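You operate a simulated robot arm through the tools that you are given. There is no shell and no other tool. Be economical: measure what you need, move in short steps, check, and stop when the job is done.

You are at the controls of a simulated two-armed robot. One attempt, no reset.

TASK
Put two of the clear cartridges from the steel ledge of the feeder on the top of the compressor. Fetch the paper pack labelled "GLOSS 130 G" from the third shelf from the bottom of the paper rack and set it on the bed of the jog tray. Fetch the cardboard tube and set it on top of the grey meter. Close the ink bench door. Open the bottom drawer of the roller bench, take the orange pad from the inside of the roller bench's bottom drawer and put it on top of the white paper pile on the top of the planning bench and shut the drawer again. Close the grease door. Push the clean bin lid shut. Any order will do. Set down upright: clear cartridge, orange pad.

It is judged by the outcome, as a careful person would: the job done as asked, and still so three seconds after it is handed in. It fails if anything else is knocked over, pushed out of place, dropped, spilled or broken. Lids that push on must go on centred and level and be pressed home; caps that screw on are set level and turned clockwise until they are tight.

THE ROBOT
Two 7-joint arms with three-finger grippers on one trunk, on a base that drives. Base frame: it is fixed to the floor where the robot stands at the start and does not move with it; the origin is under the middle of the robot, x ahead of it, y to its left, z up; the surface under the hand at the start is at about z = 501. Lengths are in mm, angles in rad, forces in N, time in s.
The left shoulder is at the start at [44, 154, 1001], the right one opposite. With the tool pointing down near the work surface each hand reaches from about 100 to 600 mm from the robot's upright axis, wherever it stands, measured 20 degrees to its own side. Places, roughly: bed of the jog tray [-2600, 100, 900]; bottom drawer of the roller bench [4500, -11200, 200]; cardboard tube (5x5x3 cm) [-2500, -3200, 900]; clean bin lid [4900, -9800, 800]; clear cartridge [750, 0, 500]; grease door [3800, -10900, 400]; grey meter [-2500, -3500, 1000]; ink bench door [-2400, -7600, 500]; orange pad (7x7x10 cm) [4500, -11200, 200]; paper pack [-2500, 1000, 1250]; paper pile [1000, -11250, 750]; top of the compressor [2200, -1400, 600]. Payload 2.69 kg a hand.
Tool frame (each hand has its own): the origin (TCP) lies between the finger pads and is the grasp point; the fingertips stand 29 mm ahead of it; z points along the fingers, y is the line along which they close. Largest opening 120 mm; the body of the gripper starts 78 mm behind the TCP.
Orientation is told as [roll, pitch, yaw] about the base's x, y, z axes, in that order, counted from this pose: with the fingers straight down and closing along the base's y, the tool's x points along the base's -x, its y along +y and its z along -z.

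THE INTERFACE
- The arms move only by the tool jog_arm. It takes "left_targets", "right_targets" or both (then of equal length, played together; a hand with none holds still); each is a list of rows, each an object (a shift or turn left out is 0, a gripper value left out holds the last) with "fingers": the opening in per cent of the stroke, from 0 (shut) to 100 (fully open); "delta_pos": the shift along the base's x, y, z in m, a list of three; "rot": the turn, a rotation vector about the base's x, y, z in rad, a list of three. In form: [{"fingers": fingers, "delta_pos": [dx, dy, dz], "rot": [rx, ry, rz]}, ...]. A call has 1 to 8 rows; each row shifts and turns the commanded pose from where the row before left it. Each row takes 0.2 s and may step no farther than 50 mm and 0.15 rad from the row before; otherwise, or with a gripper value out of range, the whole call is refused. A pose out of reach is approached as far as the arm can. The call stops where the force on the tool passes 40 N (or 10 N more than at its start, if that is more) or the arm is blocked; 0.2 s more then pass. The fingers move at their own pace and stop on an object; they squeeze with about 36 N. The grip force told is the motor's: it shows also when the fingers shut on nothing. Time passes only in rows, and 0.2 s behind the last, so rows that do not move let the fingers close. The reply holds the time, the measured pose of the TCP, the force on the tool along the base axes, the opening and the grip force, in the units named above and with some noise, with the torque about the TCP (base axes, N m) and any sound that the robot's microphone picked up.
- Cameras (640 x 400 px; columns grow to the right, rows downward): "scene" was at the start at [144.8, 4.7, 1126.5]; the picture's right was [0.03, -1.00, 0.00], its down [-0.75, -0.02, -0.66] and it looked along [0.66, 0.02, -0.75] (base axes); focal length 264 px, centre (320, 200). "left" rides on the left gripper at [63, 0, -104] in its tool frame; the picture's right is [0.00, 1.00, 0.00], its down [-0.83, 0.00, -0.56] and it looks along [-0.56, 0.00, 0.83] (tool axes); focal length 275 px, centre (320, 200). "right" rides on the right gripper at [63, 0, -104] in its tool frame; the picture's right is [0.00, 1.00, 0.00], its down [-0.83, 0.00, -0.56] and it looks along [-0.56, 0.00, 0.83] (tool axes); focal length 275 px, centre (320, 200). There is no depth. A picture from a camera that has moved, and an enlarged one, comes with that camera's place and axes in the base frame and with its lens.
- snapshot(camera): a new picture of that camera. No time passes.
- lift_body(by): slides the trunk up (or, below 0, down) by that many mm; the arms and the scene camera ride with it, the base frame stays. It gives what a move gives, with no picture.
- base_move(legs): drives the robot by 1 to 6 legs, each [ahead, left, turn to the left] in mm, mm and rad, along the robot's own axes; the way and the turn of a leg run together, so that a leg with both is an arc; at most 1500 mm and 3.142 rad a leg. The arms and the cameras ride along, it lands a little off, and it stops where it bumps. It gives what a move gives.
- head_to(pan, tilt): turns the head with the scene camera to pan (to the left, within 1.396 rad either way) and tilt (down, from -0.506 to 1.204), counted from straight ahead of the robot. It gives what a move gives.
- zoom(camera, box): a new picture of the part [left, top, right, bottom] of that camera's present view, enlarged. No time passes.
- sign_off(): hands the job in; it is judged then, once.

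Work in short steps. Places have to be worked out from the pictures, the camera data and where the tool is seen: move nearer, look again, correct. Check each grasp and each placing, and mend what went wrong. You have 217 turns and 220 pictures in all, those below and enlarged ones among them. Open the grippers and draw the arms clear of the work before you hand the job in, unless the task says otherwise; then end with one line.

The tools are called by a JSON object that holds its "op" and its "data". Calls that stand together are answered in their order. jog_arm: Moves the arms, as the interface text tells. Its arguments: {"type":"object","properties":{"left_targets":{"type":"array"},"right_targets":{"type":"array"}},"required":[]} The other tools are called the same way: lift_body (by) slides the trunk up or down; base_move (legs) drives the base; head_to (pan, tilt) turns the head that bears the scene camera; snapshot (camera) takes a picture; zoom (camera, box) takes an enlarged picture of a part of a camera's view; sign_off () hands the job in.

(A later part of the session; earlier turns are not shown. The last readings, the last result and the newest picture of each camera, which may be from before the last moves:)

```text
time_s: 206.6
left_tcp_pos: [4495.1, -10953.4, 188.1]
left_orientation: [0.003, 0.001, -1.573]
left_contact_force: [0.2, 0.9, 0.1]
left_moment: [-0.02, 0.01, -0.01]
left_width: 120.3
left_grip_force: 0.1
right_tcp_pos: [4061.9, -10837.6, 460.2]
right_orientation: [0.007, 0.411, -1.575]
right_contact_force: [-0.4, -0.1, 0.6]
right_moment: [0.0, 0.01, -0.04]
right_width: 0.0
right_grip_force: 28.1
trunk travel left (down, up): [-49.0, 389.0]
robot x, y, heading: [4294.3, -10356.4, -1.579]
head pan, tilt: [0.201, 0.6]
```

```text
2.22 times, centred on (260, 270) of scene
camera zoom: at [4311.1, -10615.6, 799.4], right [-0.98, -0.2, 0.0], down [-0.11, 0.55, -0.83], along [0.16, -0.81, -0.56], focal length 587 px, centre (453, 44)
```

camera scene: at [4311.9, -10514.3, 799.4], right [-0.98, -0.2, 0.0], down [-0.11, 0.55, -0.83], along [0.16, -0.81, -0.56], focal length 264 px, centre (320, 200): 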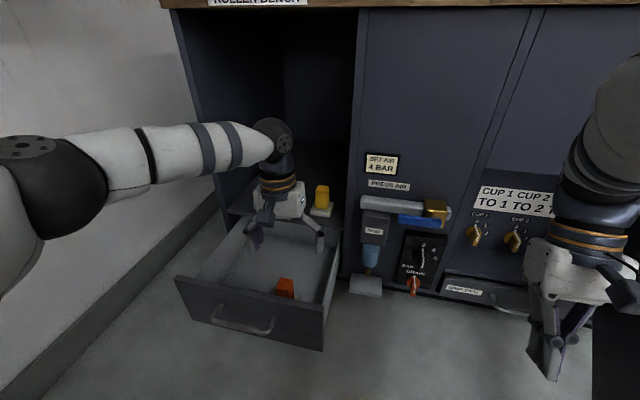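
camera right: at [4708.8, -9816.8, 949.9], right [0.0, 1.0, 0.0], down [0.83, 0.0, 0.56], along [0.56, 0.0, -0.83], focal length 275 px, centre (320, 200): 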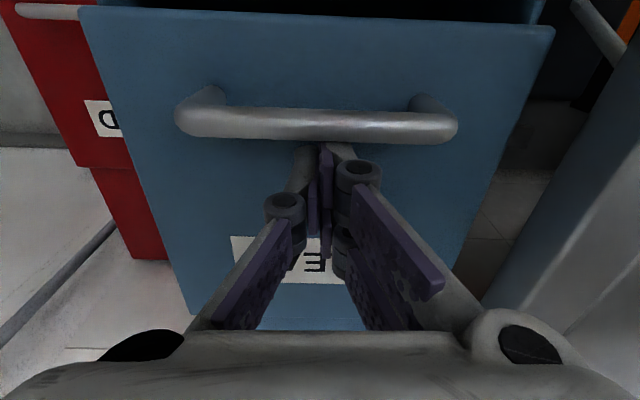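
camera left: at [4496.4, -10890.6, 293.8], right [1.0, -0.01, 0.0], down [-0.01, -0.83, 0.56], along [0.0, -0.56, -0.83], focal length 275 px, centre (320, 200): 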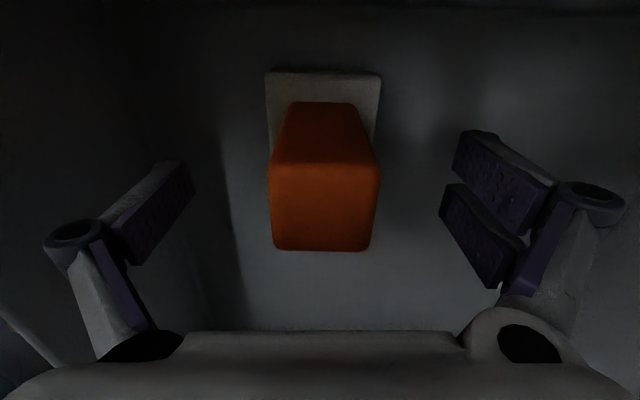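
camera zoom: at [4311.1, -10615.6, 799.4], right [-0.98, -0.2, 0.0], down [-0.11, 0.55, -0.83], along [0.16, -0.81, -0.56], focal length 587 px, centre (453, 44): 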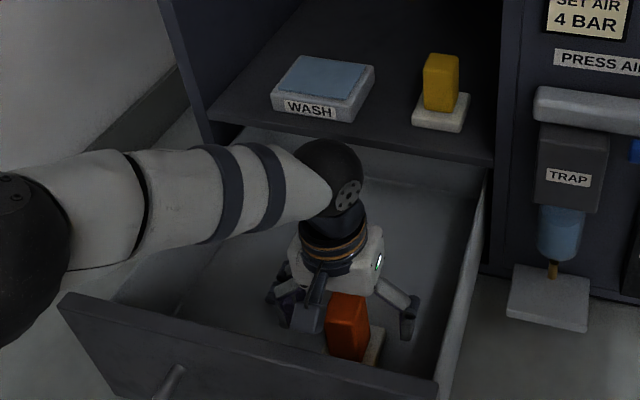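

Block is centred (top z≈210). I lower 6 mm more and close.

{"op": "jog_arm", "data": {"left_targets": [{"delta_pos": [0.002, 0.002, -0.006]}, {"fingers": 50}, {"fingers": 25}, {"fingers": 15}, {"fingers": 15}, {"delta_pos": [0, 0, 0.01]}, {"delta_pos": [0, 0, 0.03]}]}}

{"op": "snapshot", "data": {"camera": "left"}}

```text
time_s: 208.2
left_tcp_pos: [4499.0, -10950.0, 221.8]
left_orientation: [0.003, 0.001, -1.573]
left_contact_force: [-0.1, 0.0, -0.8]
left_moment: [-0.02, 0.03, -0.01]
left_width: 37.4
left_grip_force: 36.2
right_tcp_pos: [4061.9, -10837.0, 461.4]
right_orientation: [0.005, 0.41, -1.574]
right_contact_force: [-0.1, 0.4, -0.3]
right_moment: [0.02, 0.0, -0.01]
right_width: 0.0
right_grip_force: 28.3
trunk travel left (down, up): [-49.0, 389.0]
robot x, y, heading: [4295.0, -10361.0, -1.574]
head pan, tilt: [0.201, 0.6]
```

```text
132 pictures are left
camera left: at [4499.4, -10887.8, 326.4], right [1.0, -0.01, 0.0], down [-0.01, -0.83, 0.56], along [0.0, -0.56, -0.83], focal length 275 px, centre (320, 200)
```

left: 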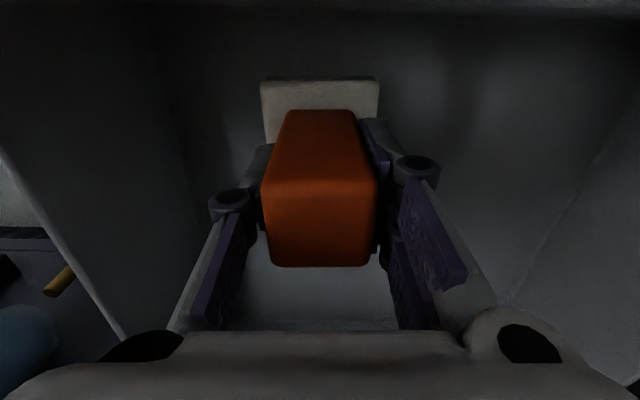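

Pad lifted (37 mm grip). I raise it above the drawer, then back off and shift left so the right hand can push the drawer shut.

{"op": "jog_arm", "data": {"left_targets": [{"delta_pos": [0, 0, 0.045]}, {"delta_pos": [0, 0, 0.05]}, {"delta_pos": [0, 0, 0.05]}, {"delta_pos": [0, 0, 0.05]}, {"delta_pos": [0, 0, 0.05]}]}}

{"op": "base_move", "data": {"legs": [[-160, 0, 0], [0, 220, 0]]}}

{"op": "snapshot", "data": {"camera": "scene"}}

```text
time_s: 209.4
left_tcp_pos: [4497.0, -10949.4, 468.1]
left_orientation: [0.002, -0.001, -1.571]
left_contact_force: [0.4, 0.0, -1.9]
left_moment: [0.01, -0.02, -0.02]
left_width: 37.2
left_grip_force: 36.5
right_tcp_pos: [4061.5, -10837.6, 460.7]
right_orientation: [0.007, 0.412, -1.574]
right_contact_force: [0.0, -0.6, -0.9]
right_moment: [-0.01, 0.0, 0.02]
right_width: 0.0
right_grip_force: 28.6
trunk travel left (down, up): [-49.0, 389.0]
robot x, y, heading: [4294.0, -10356.2, -1.576]
head pan, tilt: [0.201, 0.6]
```

```text
time_s: 212.2
left_tcp_pos: [4646.3, -10789.1, 466.4]
left_orientation: [0.001, -0.001, -1.569]
left_contact_force: [-0.4, -0.2, -1.2]
left_moment: [-0.01, 0.02, -0.01]
left_width: 37.1
left_grip_force: 36.0
right_tcp_pos: [4212.0, -10676.6, 461.0]
right_orientation: [0.008, 0.41, -1.571]
right_contact_force: [1.0, 0.5, 0.0]
right_moment: [0.02, -0.02, 0.02]
right_width: 0.0
right_grip_force: 29.2
trunk travel left (down, up): [-49.0, 389.0]
robot x, y, heading: [4440.5, -10199.9, -1.573]
head pan, tilt: [0.201, 0.6]
stopped in leg 2: the robot was blocked; the commanded pose is now the measured one
```

```text
131 pictures are left
camera scene: at [4458.6, -10454.6, 799.4], right [-0.98, -0.2, 0.0], down [-0.11, 0.55, -0.83], along [0.16, -0.81, -0.56], focal length 264 px, centre (320, 200)
```

scene: 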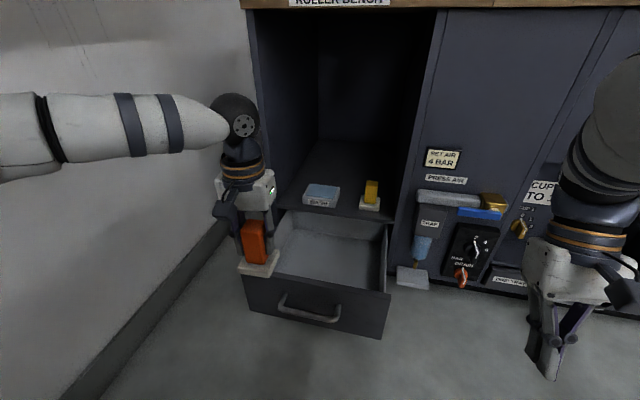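

Blocked on the left by the elbow near the wall; I ease 25 mm right. Then I bring the right hand over, straightening it to vertical.

{"op": "base_move", "data": {"legs": [[0, -25, 0]]}}

{"op": "jog_arm", "data": {"right_targets": [{"delta_pos": [0.045, 0, 0], "rot": [-0.14, 0, 0]}, {"delta_pos": [0.045, 0, 0], "rot": [-0.14, 0, 0]}, {"delta_pos": [0.045, 0, 0], "rot": [-0.13, 0, 0]}, {"delta_pos": [0.045, 0, 0]}, {"delta_pos": [0.045, 0, 0]}, {"delta_pos": [0.045, 0, 0]}]}}

{"op": "snapshot", "data": {"camera": "scene"}}

```text
time_s: 213.1
left_tcp_pos: [4620.3, -10789.1, 468.0]
left_orientation: [0.003, 0.0, -1.568]
left_contact_force: [0.0, 0.4, -0.4]
left_moment: [-0.03, 0.0, 0.02]
left_width: 37.2
left_grip_force: 35.9
right_tcp_pos: [4185.0, -10675.9, 460.8]
right_orientation: [0.007, 0.411, -1.571]
right_contact_force: [0.0, -0.1, -0.4]
right_moment: [0.0, -0.02, -0.03]
right_width: 0.0
right_grip_force: 28.7
trunk travel left (down, up): [-49.0, 389.0]
robot x, y, heading: [4419.3, -10197.1, -1.578]
head pan, tilt: [0.201, 0.6]
```

```text
time_s: 214.5
left_tcp_pos: [4620.5, -10788.2, 466.6]
left_orientation: [0.003, 0.002, -1.569]
left_contact_force: [0.2, 0.0, -1.1]
left_moment: [0.02, -0.01, -0.02]
left_width: 37.2
left_grip_force: 36.3
right_tcp_pos: [4434.8, -10766.3, 396.8]
right_orientation: [0.009, 0.0, -1.572]
right_contact_force: [0.8, 0.1, 0.5]
right_moment: [-0.02, -0.02, -0.02]
right_width: 0.0
right_grip_force: 28.0
right hand out of reach, approached as far as the arm can: row 1, 2, 3
trunk travel left (down, up): [-49.0, 389.0]
robot x, y, heading: [4414.4, -10195.4, -1.573]
head pan, tilt: [0.201, 0.6]
```

```text
130 pictures are left
camera scene: at [4433.4, -10454.6, 799.4], right [-0.98, -0.2, 0.0], down [-0.11, 0.55, -0.83], along [0.16, -0.81, -0.56], focal length 264 px, centre (320, 200)
```

scene: 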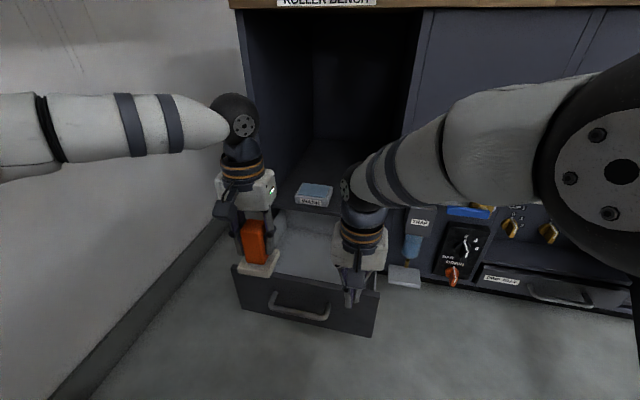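

I'll push on the drawer face beside the handle with fingers tilted forward. I back 80 mm and tilt the right hand.

{"op": "base_move", "data": {"legs": [[-80, 0, 0]]}}

{"op": "jog_arm", "data": {"right_targets": [{"delta_pos": [0.004, -0.02, -0.01], "rot": [-0.125, 0, 0]}, {"delta_pos": [0.003, -0.02, -0.02], "rot": [-0.125, 0, 0]}, {"delta_pos": [0.002, -0.02, -0.03], "rot": [-0.125, 0, 0]}, {"delta_pos": [0, 0, -0.04], "rot": [-0.125, 0, 0]}, {"delta_pos": [0, 0, -0.045]}, {"delta_pos": [0, 0, -0.03]}]}}

{"op": "snapshot", "data": {"camera": "right"}}

{"op": "snapshot", "data": {"camera": "scene"}}

```text
time_s: 215.6
left_tcp_pos: [4621.1, -10710.6, 467.8]
left_orientation: [0.001, -0.001, -1.568]
left_contact_force: [0.6, 0.3, -1.0]
left_moment: [-0.01, 0.02, 0.01]
left_width: 37.0
left_grip_force: 36.6
right_tcp_pos: [4433.9, -10688.2, 396.7]
right_orientation: [0.006, 0.002, -1.57]
right_contact_force: [0.1, 0.1, 0.4]
right_moment: [0.01, 0.02, -0.01]
right_width: 0.2
right_grip_force: 28.1
trunk travel left (down, up): [-49.0, 389.0]
robot x, y, heading: [4418.9, -10116.4, -1.571]
head pan, tilt: [0.201, 0.6]
```

```text
time_s: 216.9
left_tcp_pos: [4621.2, -10710.1, 467.4]
left_orientation: [0.001, 0.0, -1.567]
left_contact_force: [-1.1, -0.5, -0.7]
left_moment: [0.02, 0.0, -0.01]
left_width: 37.1
left_grip_force: 35.3
right_tcp_pos: [4441.3, -10747.4, 221.6]
right_orientation: [0.008, -0.501, -1.575]
right_contact_force: [0.0, 0.1, 0.1]
right_moment: [0.01, -0.03, -0.03]
right_width: 0.2
right_grip_force: 28.7
trunk travel left (down, up): [-49.0, 389.0]
robot x, y, heading: [4418.6, -10117.0, -1.566]
head pan, tilt: [0.201, 0.6]
```

```text
129 pictures are left
camera right: at [4440.2, -10643.2, 283.1], right [1.0, 0.0, 0.0], down [0.0, -0.46, 0.89], along [0.0, -0.89, -0.46], focal length 275 px, centre (320, 200)
```

right: 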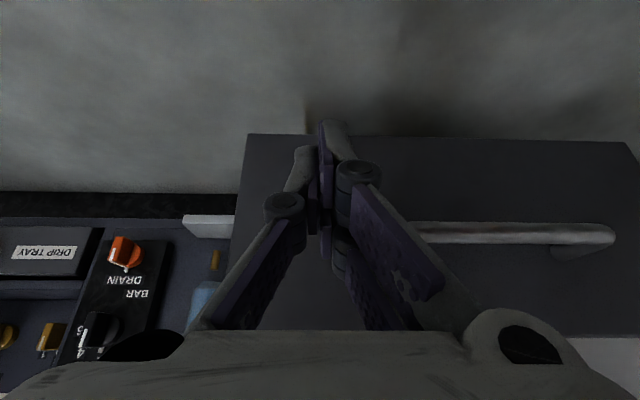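

```text
128 pictures are left
camera scene: at [4433.6, -10375.7, 799.4], right [-0.98, -0.2, 0.0], down [-0.11, 0.55, -0.83], along [0.16, -0.81, -0.56], focal length 264 px, centre (320, 200)
```

scene: 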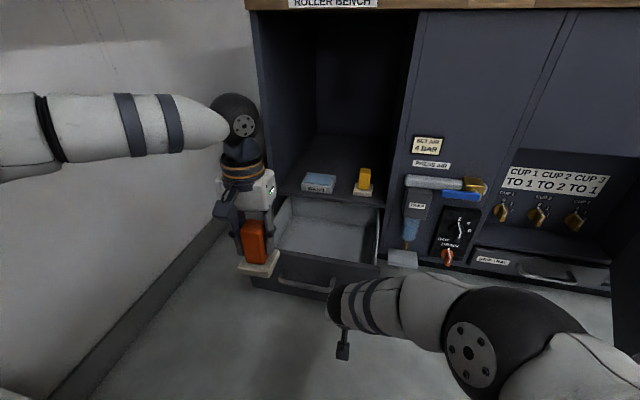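

Position good. I drive forward 200 mm to push the drawer, then finish with the arm.

{"op": "base_move", "data": {"legs": [[200, 0, 0]]}}

{"op": "snapshot", "data": {"camera": "scene"}}

{"op": "snapshot", "data": {"camera": "right"}}

```text
time_s: 218.6
left_tcp_pos: [4622.2, -10913.8, 466.7]
left_orientation: [0.002, 0.0, -1.565]
left_contact_force: [0.3, -0.2, -1.2]
left_moment: [-0.02, 0.0, 0.01]
left_width: 37.2
left_grip_force: 35.9
right_tcp_pos: [4443.4, -10950.6, 222.5]
right_orientation: [0.008, -0.5, -1.573]
right_contact_force: [-0.4, -0.5, -0.4]
right_moment: [0.0, 0.03, -0.02]
right_width: 0.0
right_grip_force: 28.4
trunk travel left (down, up): [-49.0, 389.0]
robot x, y, heading: [4416.9, -10317.6, -1.572]
head pan, tilt: [0.201, 0.6]
```

```text
127 pictures are left
camera scene: at [4434.1, -10579.4, 799.4], right [-0.98, -0.2, 0.0], down [-0.11, 0.55, -0.83], along [0.16, -0.81, -0.56], focal length 264 px, centre (320, 200)
```

scene: 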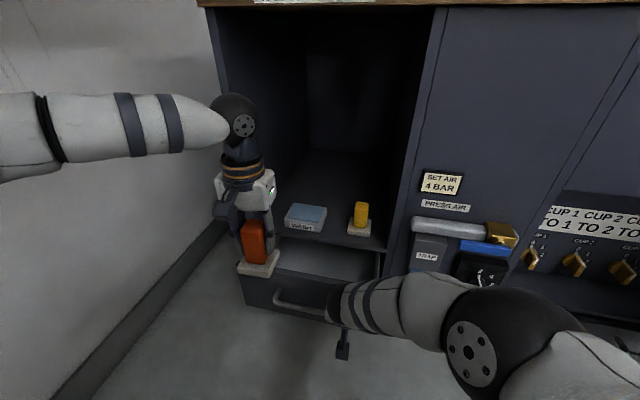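

```text
126 pictures are left
camera right: at [4442.0, -10846.8, 283.9], right [1.0, 0.01, 0.0], down [0.0, -0.46, 0.89], along [0.01, -0.89, -0.46], focal length 275 px, centre (320, 200)
```

right: 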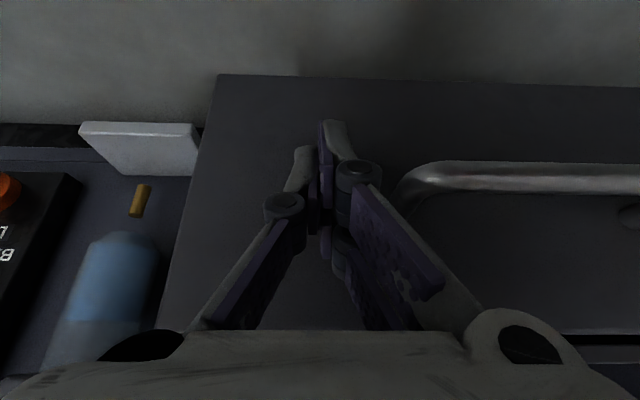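

The drawer is moving in. I finish with the arm pushing about 120 mm.

{"op": "jog_arm", "data": {"right_targets": [{"delta_pos": [0, -0.03, 0]}, {"delta_pos": [0, -0.03, 0]}, {"delta_pos": [0, -0.025, 0]}, {"delta_pos": [0, -0.015, 0]}, {"delta_pos": [0, -0.01, 0]}]}}

{"op": "snapshot", "data": {"camera": "scene"}}

```text
time_s: 219.8
left_tcp_pos: [4622.4, -10913.5, 466.7]
left_orientation: [0.0, 0.001, -1.562]
left_contact_force: [0.2, 0.3, -1.4]
left_moment: [0.0, 0.04, -0.01]
left_width: 37.4
left_grip_force: 35.5
right_tcp_pos: [4434.3, -10994.2, 227.2]
right_orientation: [0.009, -0.498, -1.573]
right_contact_force: [-0.1, 0.8, 0.2]
right_moment: [0.01, 0.01, 0.03]
right_width: 0.1
right_grip_force: 28.9
right hand out of reach, approached as far as the arm can: row 2, 3, 4, 5
trunk travel left (down, up): [-49.0, 389.0]
robot x, y, heading: [4415.4, -10321.2, -1.565]
head pan, tilt: [0.201, 0.6]
```

```text
125 pictures are left
camera scene: at [4434.1, -10579.4, 799.4], right [-0.98, -0.2, 0.0], down [-0.11, 0.55, -0.83], along [0.16, -0.81, -0.56], focal length 264 px, centre (320, 200)
```

scene: 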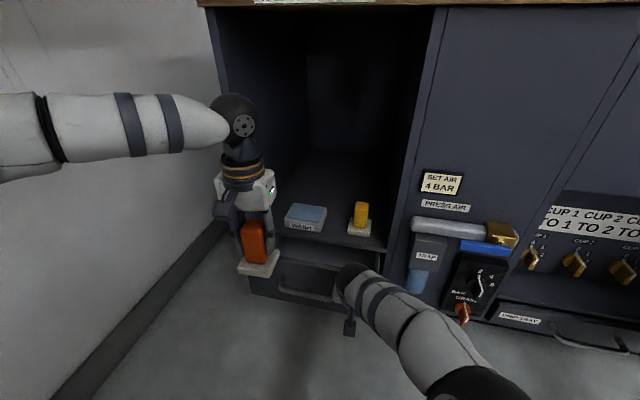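

Arm extended with the elbow well back; I finish with the base moving forward.

{"op": "base_move", "data": {"legs": [[65, 0, 0]]}}

{"op": "base_move", "data": {"legs": [[25, 0, 0]]}}

{"op": "snapshot", "data": {"camera": "scene"}}

```text
time_s: 220.8
left_tcp_pos: [4622.1, -10976.6, 468.2]
left_orientation: [0.004, 0.0, -1.564]
left_contact_force: [0.4, 0.0, -0.4]
left_moment: [0.0, -0.02, 0.0]
left_width: 37.4
left_grip_force: 36.2
right_tcp_pos: [4435.4, -11056.9, 228.1]
right_orientation: [0.009, -0.499, -1.574]
right_contact_force: [-0.4, 0.5, -0.2]
right_moment: [0.02, -0.02, 0.0]
right_width: 0.0
right_grip_force: 28.7
trunk travel left (down, up): [-49.0, 389.0]
robot x, y, heading: [4416.0, -10384.2, -1.57]
head pan, tilt: [0.201, 0.6]
```

```text
time_s: 221.6
left_tcp_pos: [4621.7, -10993.7, 466.3]
left_orientation: [0.001, 0.001, -1.564]
left_contact_force: [0.2, -0.1, -1.0]
left_moment: [0.01, -0.02, -0.02]
left_width: 37.1
left_grip_force: 36.6
right_tcp_pos: [4439.5, -11062.6, 219.3]
right_orientation: [0.01, -0.464, -1.572]
right_contact_force: [0.3, -0.5, 0.2]
right_moment: [0.01, 0.04, -0.03]
right_width: 0.0
right_grip_force: 29.0
trunk travel left (down, up): [-49.0, 389.0]
robot x, y, heading: [4417.0, -10402.7, -1.576]
head pan, tilt: [0.201, 0.6]
stopped in leg 1: the force on the tool passed its limit at 100 N (the readings are from after the stop); the commanded pose is now the measured one
```

```text
124 pictures are left
camera scene: at [4434.0, -10660.3, 799.4], right [-0.98, -0.2, 0.0], down [-0.11, 0.55, -0.83], along [0.16, -0.81, -0.56], focal length 264 px, centre (320, 200)
```

scene: 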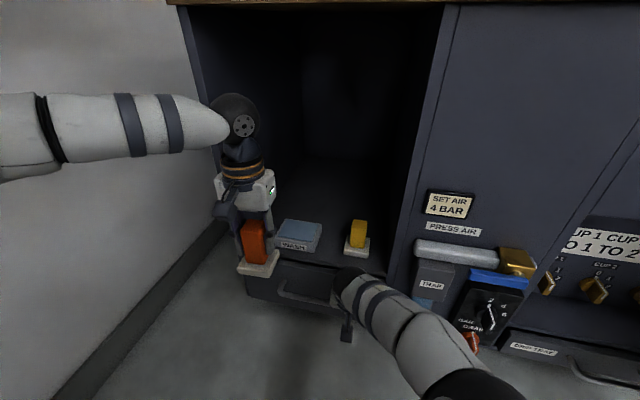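

Firm stop — drawer shut. I back away and check it.

{"op": "base_move", "data": {"legs": [[-200, 0, 0]]}}

{"op": "zoom", "data": {"camera": "scene", "box": [220, 140, 460, 320]}}

```text
time_s: 223.2
left_tcp_pos: [4621.2, -10790.9, 467.2]
left_orientation: [0.002, 0.0, -1.566]
left_contact_force: [0.2, -0.3, -1.0]
left_moment: [0.02, 0.02, -0.01]
left_width: 37.0
left_grip_force: 36.0
right_tcp_pos: [4438.6, -10861.2, 218.8]
right_orientation: [0.009, -0.466, -1.575]
right_contact_force: [-0.7, 0.8, -0.5]
right_moment: [0.0, -0.02, 0.02]
right_width: 0.0
right_grip_force: 28.4
trunk travel left (down, up): [-49.0, 389.0]
robot x, y, heading: [4416.6, -10197.6, -1.574]
head pan, tilt: [0.201, 0.6]
```

```text
2.22 times, centred on (340, 230) of scene
camera zoom: at [4433.9, -10456.6, 799.4], right [-0.98, -0.2, 0.0], down [-0.11, 0.55, -0.83], along [0.16, -0.81, -0.56], focal length 587 px, centre (276, 133)
```

zoom: 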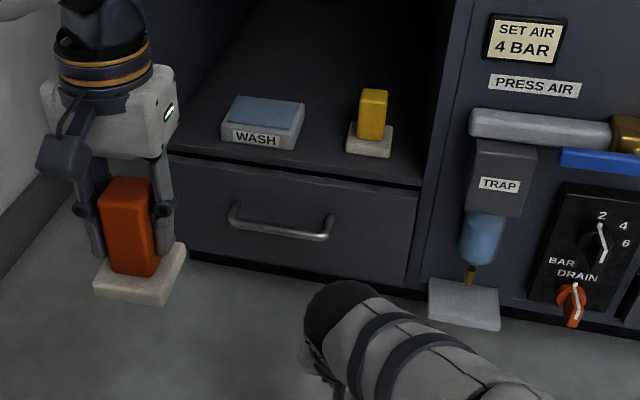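

Drawer is shut neatly. Now the grease door: I move the right hand back to its side and shift the base right to view the door.

{"op": "jog_arm", "data": {"right_targets": [{"delta_pos": [-0.03, 0, 0.035]}, {"delta_pos": [-0.035, 0, 0.035]}, {"delta_pos": [-0.035, 0, 0.035]}, {"delta_pos": [-0.035, 0, 0.035]}, {"delta_pos": [-0.045, 0, 0.02]}, {"delta_pos": [-0.045, 0, 0]}]}}

{"op": "base_move", "data": {"legs": [[-50, -300, 0]]}}

{"op": "head_to", "data": {"pan": -0.2, "tilt": 0.5}}

{"op": "snapshot", "data": {"camera": "scene"}}

```text
time_s: 224.6
left_tcp_pos: [4621.6, -10790.7, 467.2]
left_orientation: [0.002, 0.0, -1.566]
left_contact_force: [0.1, 0.0, -1.1]
left_moment: [-0.03, 0.02, 0.01]
left_width: 37.4
left_grip_force: 35.8
right_tcp_pos: [4215.7, -10862.1, 379.9]
right_orientation: [0.007, -0.468, -1.573]
right_contact_force: [0.1, -0.1, 0.2]
right_moment: [0.01, 0.02, 0.01]
right_width: 0.0
right_grip_force: 28.1
trunk travel left (down, up): [-49.0, 389.0]
robot x, y, heading: [4416.8, -10198.4, -1.571]
head pan, tilt: [0.201, 0.6]
```

```text
time_s: 227.5
left_tcp_pos: [4322.1, -10740.2, 465.9]
left_orientation: [0.001, 0.0, -1.566]
left_contact_force: [0.1, -0.2, -0.3]
left_moment: [-0.01, 0.01, 0.0]
left_width: 37.0
left_grip_force: 36.4
right_tcp_pos: [3915.9, -10811.2, 379.1]
right_orientation: [0.006, -0.464, -1.577]
right_contact_force: [0.0, -0.3, -0.3]
right_moment: [0.01, -0.01, 0.0]
right_width: 0.0
right_grip_force: 28.0
trunk travel left (down, up): [-49.0, 389.0]
robot x, y, heading: [4121.0, -10146.6, -1.574]
head pan, tilt: [0.201, 0.6]
```

```text
time_s: 228.4
left_tcp_pos: [4322.1, -10741.1, 466.7]
left_orientation: [0.0, 0.001, -1.567]
left_contact_force: [0.4, 0.0, -0.5]
left_moment: [0.03, -0.02, 0.04]
left_width: 37.2
left_grip_force: 35.8
right_tcp_pos: [3914.9, -10810.8, 378.7]
right_orientation: [0.006, -0.466, -1.576]
right_contact_force: [0.6, -0.1, -0.7]
right_moment: [0.0, 0.0, 0.01]
right_width: 0.2
right_grip_force: 28.6
trunk travel left (down, up): [-49.0, 389.0]
robot x, y, heading: [4119.1, -10151.3, -1.574]
head pan, tilt: [-0.201, 0.499]
```

```text
122 pictures are left
camera scene: at [4099.2, -10408.7, 808.5], right [-0.98, 0.2, 0.0], down [0.1, 0.47, -0.88], along [-0.18, -0.86, -0.48], focal length 264 px, centre (320, 200)
```

scene: 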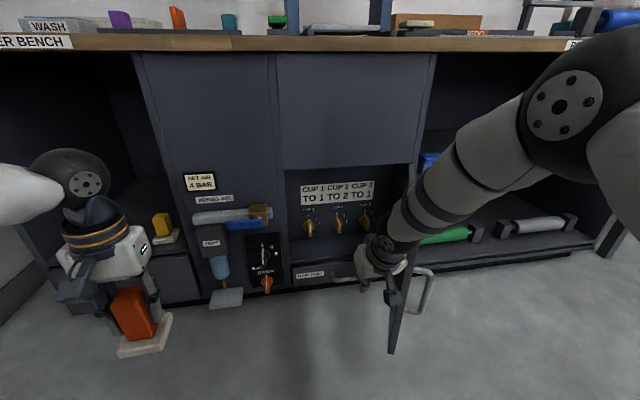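

Door: hinge ≈(3669,-11103), free edge ≈(3823,-10787); I must push from its outer (−x) side. I raise the pad, back off and go around the free edge.

{"op": "jog_arm", "data": {"left_targets": [{"delta_pos": [0, 0, 0.045]}, {"delta_pos": [0, 0, 0.045]}, {"delta_pos": [0, 0.02, 0.04]}]}}

{"op": "base_move", "data": {"legs": [[-200, 0, 0], [0, -290, 0]]}}

{"op": "head_to", "data": {"pan": 0, "tilt": 0.5}}

{"op": "snapshot", "data": {"camera": "scene"}}

```text
time_s: 229.2
left_tcp_pos: [4323.7, -10720.6, 594.5]
left_orientation: [0.002, 0.003, -1.567]
left_contact_force: [-0.5, 0.3, -1.0]
left_moment: [0.01, -0.02, -0.01]
left_width: 37.2
left_grip_force: 36.5
right_tcp_pos: [3915.8, -10810.4, 377.9]
right_orientation: [0.006, -0.466, -1.576]
right_contact_force: [0.3, -0.1, 0.7]
right_moment: [-0.03, 0.0, -0.02]
right_width: 0.0
right_grip_force: 28.6
trunk travel left (down, up): [-49.0, 389.0]
robot x, y, heading: [4119.8, -10147.5, -1.577]
head pan, tilt: [-0.201, 0.499]
```

```text
time_s: 233.2
left_tcp_pos: [4032.7, -10520.5, 594.9]
left_orientation: [0.002, -0.001, -1.568]
left_contact_force: [0.4, -0.1, -0.2]
left_moment: [-0.02, 0.02, 0.0]
left_width: 37.4
left_grip_force: 35.8
right_tcp_pos: [3623.8, -10608.9, 379.5]
right_orientation: [0.007, -0.466, -1.575]
right_contact_force: [0.4, 0.6, 0.7]
right_moment: [0.02, 0.01, -0.02]
right_width: 0.0
right_grip_force: 28.3
trunk travel left (down, up): [-49.0, 389.0]
robot x, y, heading: [3832.0, -9950.5, -1.575]
head pan, tilt: [-0.201, 0.499]
```

```text
time_s: 233.9
left_tcp_pos: [4033.8, -10519.9, 595.4]
left_orientation: [0.002, -0.001, -1.567]
left_contact_force: [0.1, 0.1, -1.1]
left_moment: [0.0, 0.04, 0.01]
left_width: 37.4
left_grip_force: 36.3
right_tcp_pos: [3625.3, -10608.7, 378.4]
right_orientation: [0.008, -0.465, -1.575]
right_contact_force: [-0.4, 0.4, 0.1]
right_moment: [0.03, 0.0, 0.05]
right_width: 0.2
right_grip_force: 28.6
trunk travel left (down, up): [-49.0, 389.0]
robot x, y, heading: [3827.3, -9949.6, -1.575]
head pan, tilt: [0.0, 0.499]
```

```text
121 pictures are left
camera scene: at [3826.5, -10209.0, 808.5], right [-1.0, 0.0, 0.0], down [0.0, 0.48, -0.88], along [0.0, -0.88, -0.48], focal length 264 px, centre (320, 200)
```

scene: 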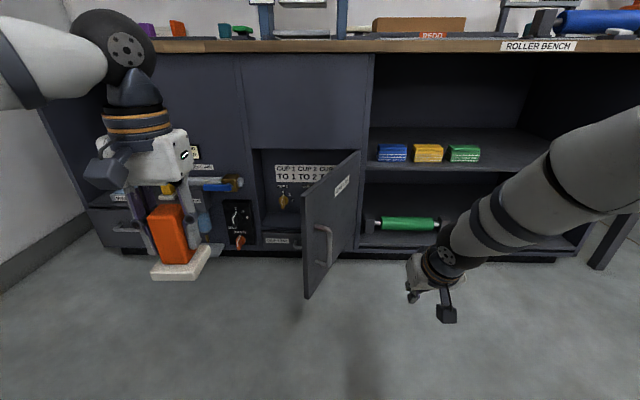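

Clear view: hinge x≈3688, free edge ≈(3873,-10830), handle z 195–355. I raise the right hand above handle height and move alongside the outer face.

{"op": "jog_arm", "data": {"right_targets": [{"delta_pos": [0, 0, 0.035]}, {"delta_pos": [0, 0, 0.03]}]}}

{"op": "base_move", "data": {"legs": [[190, 120, 0]]}}

{"op": "snapshot", "data": {"camera": "scene"}}

```text
time_s: 234.6
left_tcp_pos: [4032.7, -10518.7, 595.2]
left_orientation: [0.003, 0.0, -1.567]
left_contact_force: [-0.3, 0.3, -0.5]
left_moment: [0.01, 0.02, -0.01]
left_width: 37.3
left_grip_force: 36.3
right_tcp_pos: [3624.7, -10607.6, 444.3]
right_orientation: [0.009, -0.466, -1.579]
right_contact_force: [-0.6, 0.3, -0.9]
right_moment: [0.0, 0.0, 0.01]
right_width: 0.1
right_grip_force: 28.3
trunk travel left (down, up): [-49.0, 389.0]
robot x, y, heading: [3828.1, -9944.7, -1.574]
head pan, tilt: [0.0, 0.499]
```

```text
time_s: 236.2
left_tcp_pos: [4152.0, -10709.1, 594.6]
left_orientation: [0.002, -0.001, -1.57]
left_contact_force: [0.6, 0.3, -0.6]
left_moment: [0.01, 0.01, 0.0]
left_width: 37.3
left_grip_force: 36.3
right_tcp_pos: [3741.9, -10795.4, 443.1]
right_orientation: [0.006, -0.467, -1.577]
right_contact_force: [-0.3, -0.6, -0.4]
right_moment: [0.0, -0.03, -0.01]
right_width: 0.4
right_grip_force: 28.6
trunk travel left (down, up): [-49.0, 389.0]
robot x, y, heading: [3950.3, -10135.4, -1.571]
head pan, tilt: [0.0, 0.499]
```

```text
120 pictures are left
camera scene: at [3945.2, -10397.0, 808.5], right [-1.0, 0.01, 0.0], down [0.0, 0.48, -0.88], along [0.0, -0.88, -0.48], focal length 264 px, centre (320, 200)
```

scene: 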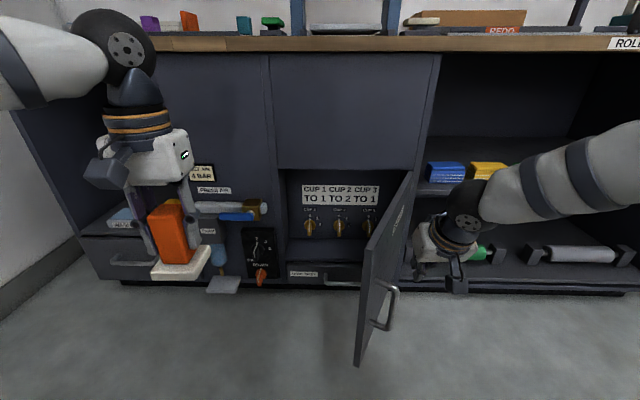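

The hand is on the outer side. I push diagonally, ahead and left.

{"op": "base_move", "data": {"legs": [[110, 90, 0]]}}

{"op": "snapshot", "data": {"camera": "scene"}}

```text
time_s: 237.6
left_tcp_pos: [4239.1, -10816.0, 595.5]
left_orientation: [0.001, 0.0, -1.57]
left_contact_force: [0.2, -0.5, -1.0]
left_moment: [0.01, 0.02, -0.02]
left_width: 37.1
left_grip_force: 36.1
right_tcp_pos: [3830.6, -10904.0, 444.2]
right_orientation: [0.009, -0.465, -1.581]
right_contact_force: [-0.1, 0.3, 0.7]
right_moment: [-0.01, 0.02, 0.03]
right_width: 0.0
right_grip_force: 28.2
trunk travel left (down, up): [-49.0, 389.0]
robot x, y, heading: [4034.9, -10240.5, -1.577]
head pan, tilt: [0.0, 0.499]
```

```text
119 pictures are left
camera scene: at [4034.0, -10504.7, 808.5], right [-1.0, 0.01, 0.0], down [0.0, 0.48, -0.88], along [-0.01, -0.88, -0.48], focal length 264 px, centre (320, 200)
```

scene: 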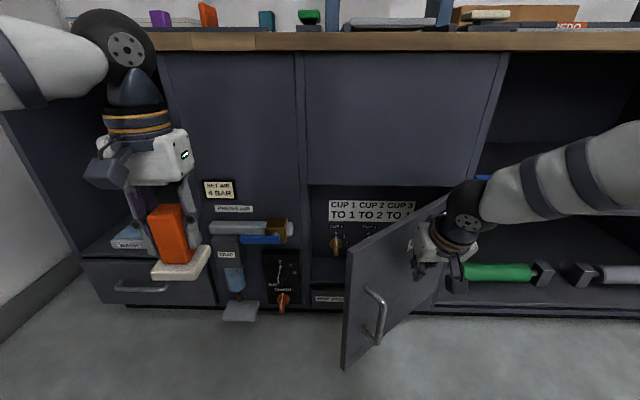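

The door swings. I continue, mostly ahead.

{"op": "base_move", "data": {"legs": [[110, 30, 0]]}}

{"op": "snapshot", "data": {"camera": "scene"}}

```text
time_s: 238.8
left_tcp_pos: [4268.7, -10927.7, 595.6]
left_orientation: [0.001, 0.0, -1.57]
left_contact_force: [0.3, -0.2, -0.9]
left_moment: [-0.01, 0.03, -0.02]
left_width: 37.1
left_grip_force: 35.7
right_tcp_pos: [3860.8, -11014.6, 443.6]
right_orientation: [0.007, -0.467, -1.581]
right_contact_force: [-0.2, 0.5, 0.5]
right_moment: [-0.01, -0.02, 0.01]
right_width: 0.0
right_grip_force: 28.4
trunk travel left (down, up): [-49.0, 389.0]
robot x, y, heading: [4062.0, -10355.3, -1.576]
head pan, tilt: [0.0, 0.499]
```

```text
118 pictures are left
camera scene: at [4062.9, -10616.6, 808.5], right [-1.0, 0.01, 0.0], down [0.0, 0.48, -0.88], along [-0.01, -0.88, -0.48], focal length 264 px, centre (320, 200)
```

scene: 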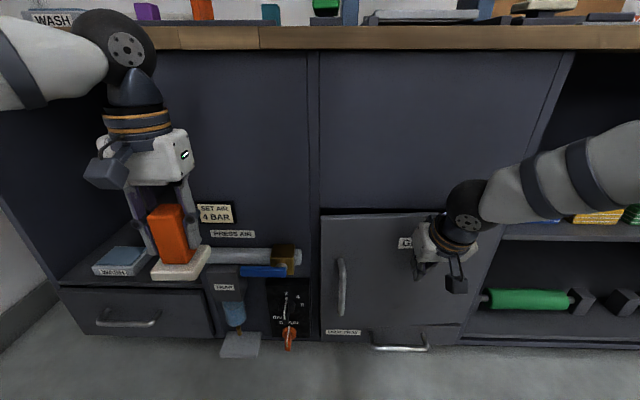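

Almost closed. I push ahead until it resists.

{"op": "base_move", "data": {"legs": [[30, 0, 0]]}}

{"op": "base_move", "data": {"legs": [[25, 0, 0]]}}

{"op": "snapshot", "data": {"camera": "scene"}}

```text
time_s: 239.7
left_tcp_pos: [4267.0, -10957.3, 595.3]
left_orientation: [0.004, -0.001, -1.57]
left_contact_force: [0.3, -1.1, -0.7]
left_moment: [0.02, -0.03, 0.02]
left_width: 37.1
left_grip_force: 35.4
right_tcp_pos: [3859.1, -11042.7, 442.9]
right_orientation: [0.006, -0.461, -1.581]
right_contact_force: [2.2, 20.6, -7.9]
right_moment: [0.53, -0.02, 0.12]
right_width: 0.1
right_grip_force: 28.1
trunk travel left (down, up): [-49.0, 389.0]
robot x, y, heading: [4061.0, -10381.7, -1.577]
head pan, tilt: [0.0, 0.499]
```

```text
time_s: 240.4
left_tcp_pos: [4269.2, -10963.7, 595.6]
left_orientation: [0.002, 0.005, -1.571]
left_contact_force: [-0.2, 0.1, -0.8]
left_moment: [-0.02, 0.01, 0.04]
left_width: 37.4
left_grip_force: 36.4
right_tcp_pos: [3860.9, -11042.1, 437.8]
right_orientation: [0.005, -0.442, -1.58]
right_contact_force: [-0.5, 1.9, 0.1]
right_moment: [0.02, -0.03, 0.02]
right_width: 0.0
right_grip_force: 28.2
trunk travel left (down, up): [-49.0, 389.0]
robot x, y, heading: [4059.7, -10389.4, -1.575]
head pan, tilt: [0.0, 0.499]
stopped in leg 1: the force on the tool passed its limit at 66 N (the readings are from after the stop); the commanded pose is now the measured one
```

```text
117 pictures are left
camera scene: at [4062.4, -10651.8, 808.5], right [-1.0, 0.01, 0.0], down [0.0, 0.48, -0.88], along [-0.01, -0.88, -0.48], focal length 264 px, centre (320, 200)
```

scene: 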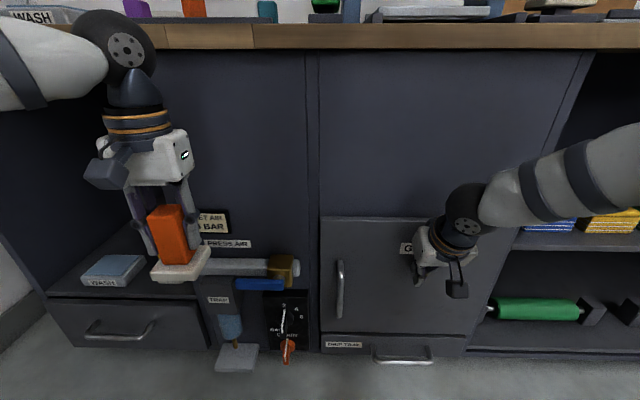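

Grease door closed. I back away, raise the trunk again, and level the pad hand.

{"op": "base_move", "data": {"legs": [[-500, 0, 0]]}}

{"op": "lift_body", "data": {"by": 321}}

{"op": "head_to", "data": {"pan": -0.6, "tilt": 0.3}}

{"op": "snapshot", "data": {"camera": "scene"}}

```text
time_s: 243.4
left_tcp_pos: [4275.1, -10459.1, 595.1]
left_orientation: [0.003, 0.001, -1.558]
left_contact_force: [-0.8, 0.5, -1.1]
left_moment: [0.01, -0.01, 0.01]
left_width: 37.1
left_grip_force: 36.1
right_tcp_pos: [3870.9, -10544.9, 437.4]
right_orientation: [0.005, -0.442, -1.565]
right_contact_force: [0.1, -0.2, -0.2]
right_moment: [0.0, -0.02, 0.0]
right_width: 0.0
right_grip_force: 28.4
trunk travel left (down, up): [-49.0, 389.0]
robot x, y, heading: [4066.0, -9885.8, -1.563]
head pan, tilt: [0.0, 0.499]
```

```text
time_s: 246.5
left_tcp_pos: [4274.7, -10459.2, 916.4]
left_orientation: [0.002, 0.003, -1.557]
left_contact_force: [-0.2, 0.9, -1.6]
left_moment: [-0.02, -0.03, -0.04]
left_width: 37.1
left_grip_force: 36.3
right_tcp_pos: [3868.4, -10545.6, 758.0]
right_orientation: [0.005, -0.442, -1.565]
right_contact_force: [0.1, 0.8, 0.0]
right_moment: [0.01, -0.04, 0.0]
right_width: 0.1
right_grip_force: 28.8
trunk travel left (down, up): [-370.0, 68.0]
robot x, y, heading: [4066.5, -9886.9, -1.561]
head pan, tilt: [0.0, 0.499]
```

```text
time_s: 247.5
left_tcp_pos: [4275.6, -10459.2, 915.9]
left_orientation: [0.001, 0.001, -1.557]
left_contact_force: [0.3, 0.2, -1.1]
left_moment: [0.02, 0.02, 0.01]
left_width: 37.5
left_grip_force: 35.3
right_tcp_pos: [3869.5, -10544.6, 759.8]
right_orientation: [0.006, -0.443, -1.566]
right_contact_force: [0.1, 0.6, -0.3]
right_moment: [-0.02, 0.02, 0.02]
right_width: 0.2
right_grip_force: 28.9
trunk travel left (down, up): [-370.0, 68.0]
robot x, y, heading: [4065.1, -9886.1, -1.563]
head pan, tilt: [-0.6, 0.3]
```

```text
116 pictures are left
camera scene: at [4012.9, -10029.7, 1174.9], right [-0.83, 0.56, 0.0], down [0.17, 0.25, -0.96], along [-0.53, -0.79, -0.3], focal length 264 px, centre (320, 200)
```

scene: 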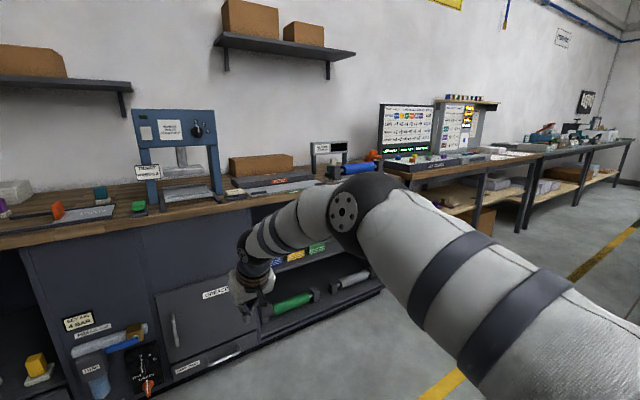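

Door closed and benches visible. I check the way to the right (−x).

{"op": "head_to", "data": {"pan": -1.3, "tilt": 0.3}}

{"op": "snapshot", "data": {"camera": "scene"}}

```text
time_s: 248.6
left_tcp_pos: [4276.8, -10458.4, 915.7]
left_orientation: [0.004, 0.001, -1.556]
left_contact_force: [0.4, -0.6, -0.7]
left_moment: [0.0, -0.02, 0.0]
left_width: 37.1
left_grip_force: 36.4
right_tcp_pos: [3869.1, -10545.6, 758.5]
right_orientation: [0.005, -0.444, -1.566]
right_contact_force: [0.6, -0.1, -0.4]
right_moment: [0.0, 0.02, 0.04]
right_width: 0.0
right_grip_force: 28.9
trunk travel left (down, up): [-370.0, 68.0]
robot x, y, heading: [4062.8, -9893.1, -1.566]
head pan, tilt: [-1.3, 0.3]
```

```text
115 pictures are left
camera scene: at [3975.3, -9977.9, 1174.9], right [-0.27, 0.96, 0.0], down [0.28, 0.08, -0.96], along [-0.92, -0.26, -0.3], focal length 264 px, centre (320, 200)
```

scene: 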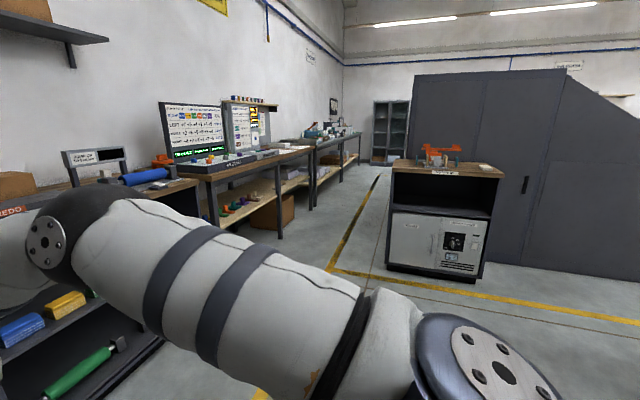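

The aisle between benches and a cabinet is ~1 m wide. I fold the right hand in, then turn to face −x.

{"op": "jog_arm", "data": {"right_targets": [{"rot": [0.147, 0, 0], "delta_pos": [0, 0.03, 0.03]}, {"rot": [0.147, 0, 0], "delta_pos": [0, 0.04, 0.02]}, {"rot": [0.147, 0, 0], "delta_pos": [0, 0.04, 0.02]}, {"delta_pos": [0, 0.04, 0.02]}, {"delta_pos": [0, 0.03, 0.02]}], "left_targets": [{"delta_pos": [0, 0.03, 0]}, {"delta_pos": [0, 0.03, 0]}, {"delta_pos": [0, 0.03, 0]}, {"delta_pos": [0, 0.0, 0]}, {"delta_pos": [0, 0, 0]}]}}

{"op": "base_move", "data": {"legs": [[300, 0, 0], [0, 0, -1.575], [700, -50, 0]]}}

{"op": "head_to", "data": {"pan": 0.1, "tilt": 0.3}}

{"op": "snapshot", "data": {"camera": "scene"}}

```text
time_s: 249.8
left_tcp_pos: [4276.3, -10368.6, 916.7]
left_orientation: [0.0, 0.002, -1.558]
left_contact_force: [-0.3, 0.5, -0.9]
left_moment: [0.0, -0.01, -0.03]
left_width: 37.2
left_grip_force: 35.8
right_tcp_pos: [3868.0, -10364.4, 868.3]
right_orientation: [0.008, -0.001, -1.564]
right_contact_force: [0.0, 0.3, -0.8]
right_moment: [0.0, 0.02, 0.0]
right_width: 0.4
right_grip_force: 28.6
trunk travel left (down, up): [-370.0, 68.0]
robot x, y, heading: [4062.9, -9887.2, -1.562]
head pan, tilt: [-1.3, 0.3]
```

```text
time_s: 259.1
left_tcp_pos: [2888.0, -10343.6, 915.3]
left_orientation: [0.003, 0.002, -3.135]
left_contact_force: [0.1, -0.7, -1.5]
left_moment: [0.0, -0.01, -0.01]
left_width: 37.1
left_grip_force: 36.3
right_tcp_pos: [2895.5, -9934.4, 866.9]
right_orientation: [0.007, -0.004, 3.138]
right_contact_force: [-0.6, 1.1, 0.3]
right_moment: [0.01, -0.02, -0.01]
right_width: 0.0
right_grip_force: 28.1
trunk travel left (down, up): [-370.0, 68.0]
robot x, y, heading: [3372.2, -10139.9, 3.138]
head pan, tilt: [-1.3, 0.3]
```

```text
time_s: 260.7
left_tcp_pos: [2887.3, -10342.9, 917.1]
left_orientation: [0.003, 0.002, -3.134]
left_contact_force: [0.0, -0.4, -1.5]
left_moment: [0.02, 0.01, 0.05]
left_width: 37.4
left_grip_force: 36.0
right_tcp_pos: [2893.8, -9933.7, 867.9]
right_orientation: [0.007, -0.003, 3.139]
right_contact_force: [-0.1, -0.8, -0.3]
right_moment: [-0.02, -0.03, -0.01]
right_width: 0.0
right_grip_force: 28.9
trunk travel left (down, up): [-370.0, 68.0]
robot x, y, heading: [3372.4, -10135.0, 3.141]
head pan, tilt: [0.099, 0.3]
```

```text
114 pictures are left
camera scene: at [3210.1, -10142.5, 1174.9], right [-0.1, 1.0, 0.0], down [0.29, 0.03, -0.96], along [-0.95, -0.09, -0.3], focal length 264 px, centre (320, 200)
```

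scene: 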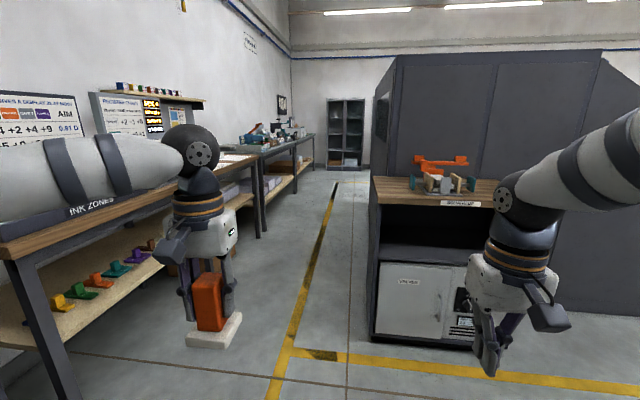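

I shift to the aisle centre and drive on to x≈1150, then turn left to face the planning bench.

{"op": "base_move", "data": {"legs": [[1100, 300, 0], [1100, 0, 0]]}}

{"op": "head_to", "data": {"pan": 0.9, "tilt": 0.5}}

{"op": "snapshot", "data": {"camera": "scene"}}

```text
time_s: 271.7
left_tcp_pos: [686.0, -10595.0, 915.7]
left_orientation: [0.003, 0.002, 3.12]
left_contact_force: [-0.4, 0.1, -1.3]
left_moment: [0.0, -0.01, 0.03]
left_width: 37.4
left_grip_force: 36.1
right_tcp_pos: [705.6, -10188.7, 866.3]
right_orientation: [0.007, -0.004, 3.11]
right_contact_force: [-0.9, -0.9, 0.0]
right_moment: [-0.01, 0.01, -0.04]
right_width: 0.0
right_grip_force: 28.6
trunk travel left (down, up): [-370.0, 68.0]
robot x, y, heading: [1177.4, -10402.1, 3.114]
head pan, tilt: [0.099, 0.3]
```

```text
time_s: 272.8
left_tcp_pos: [686.9, -10595.1, 916.6]
left_orientation: [0.0, 0.002, 3.119]
left_contact_force: [0.1, -0.4, -1.3]
left_moment: [0.02, -0.03, 0.03]
left_width: 36.9
left_grip_force: 36.0
right_tcp_pos: [705.9, -10188.5, 866.2]
right_orientation: [0.008, -0.004, 3.112]
right_contact_force: [0.4, 0.1, -0.6]
right_moment: [-0.01, 0.02, -0.02]
right_width: 0.0
right_grip_force: 28.4
trunk travel left (down, up): [-370.0, 68.0]
robot x, y, heading: [1176.5, -10403.3, 3.115]
head pan, tilt: [0.901, 0.499]
```

```text
113 pictures are left
camera scene: at [1049.7, -10468.1, 1156.6], right [-0.76, 0.64, 0.0], down [0.31, 0.37, -0.88], along [-0.57, -0.67, -0.48], focal length 264 px, centre (320, 200)
```

scene: 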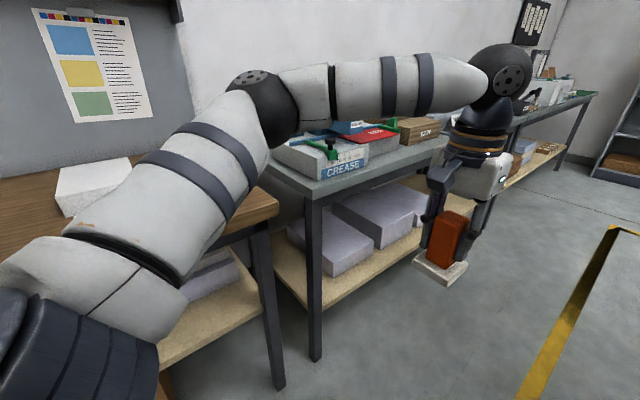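

The white pile sits on the wooden bench at x≈1090. I move on to x≈890, shift slightly away from the bench and turn left.

{"op": "base_move", "data": {"legs": [[280, -90, 0], [0, 0, 1.6]]}}

{"op": "head_to", "data": {"pan": 0.2, "tilt": 0.5}}

{"op": "snapshot", "data": {"camera": "scene"}}

```text
time_s: 278.8
left_tcp_pos: [1115.0, -10782.7, 916.9]
left_orientation: [0.0, 0.003, -1.538]
left_contact_force: [-1.0, -0.2, -1.1]
left_moment: [0.0, 0.01, 0.03]
left_width: 37.2
left_grip_force: 35.9
right_tcp_pos: [706.7, -10787.2, 867.0]
right_orientation: [0.008, -0.004, -1.547]
right_contact_force: [-0.6, -0.1, 0.8]
right_moment: [0.01, 0.0, 0.01]
right_width: 0.2
right_grip_force: 28.3
trunk travel left (down, up): [-370.0, 68.0]
robot x, y, heading: [892.8, -10305.4, -1.544]
head pan, tilt: [0.901, 0.499]
```

```text
time_s: 279.9
left_tcp_pos: [1115.7, -10783.2, 916.4]
left_orientation: [0.003, 0.001, -1.538]
left_contact_force: [-0.7, 1.3, -1.6]
left_moment: [-0.02, 0.01, 0.01]
left_width: 37.2
left_grip_force: 36.0
right_tcp_pos: [708.0, -10786.1, 867.2]
right_orientation: [0.007, -0.003, -1.546]
right_contact_force: [0.7, 0.4, 0.4]
right_moment: [0.0, 0.02, 0.02]
right_width: 0.0
right_grip_force: 28.6
trunk travel left (down, up): [-370.0, 68.0]
robot x, y, heading: [895.1, -10303.2, -1.547]
head pan, tilt: [0.201, 0.499]
```

```text
112 pictures are left
camera scene: at [917.4, -10457.8, 1156.5], right [-0.97, -0.23, 0.0], down [-0.11, 0.47, -0.88], along [0.2, -0.86, -0.48], focal length 264 px, centre (320, 200)
```

scene: 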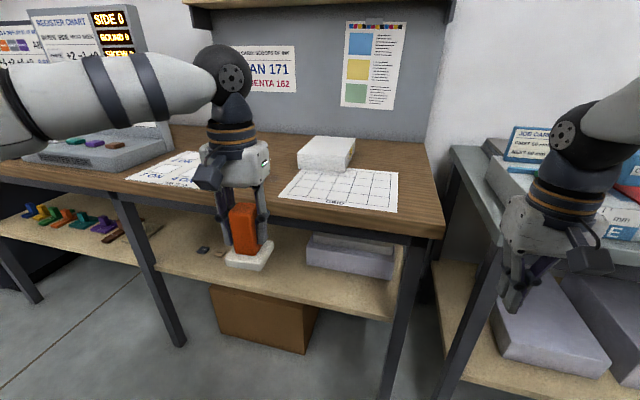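

{"op": "zoom", "data": {"camera": "scene", "box": [220, 90, 460, 250]}}

```text
2.50 times, centred on (340, 170) of scene
camera zoom: at [917.4, -10457.8, 1156.5], right [-0.97, -0.23, 0.0], down [-0.11, 0.47, -0.88], along [0.2, -0.86, -0.48], focal length 660 px, centre (270, 275)
```

zoom: 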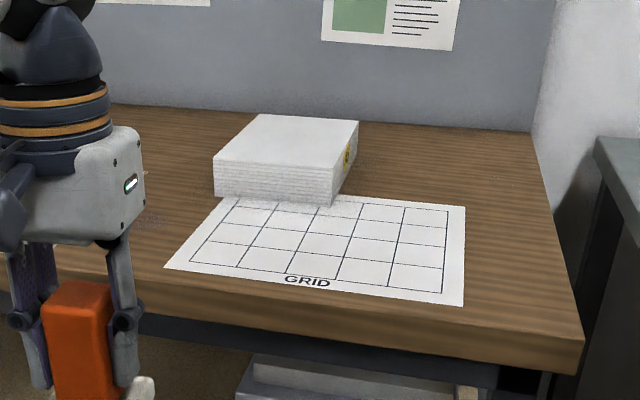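

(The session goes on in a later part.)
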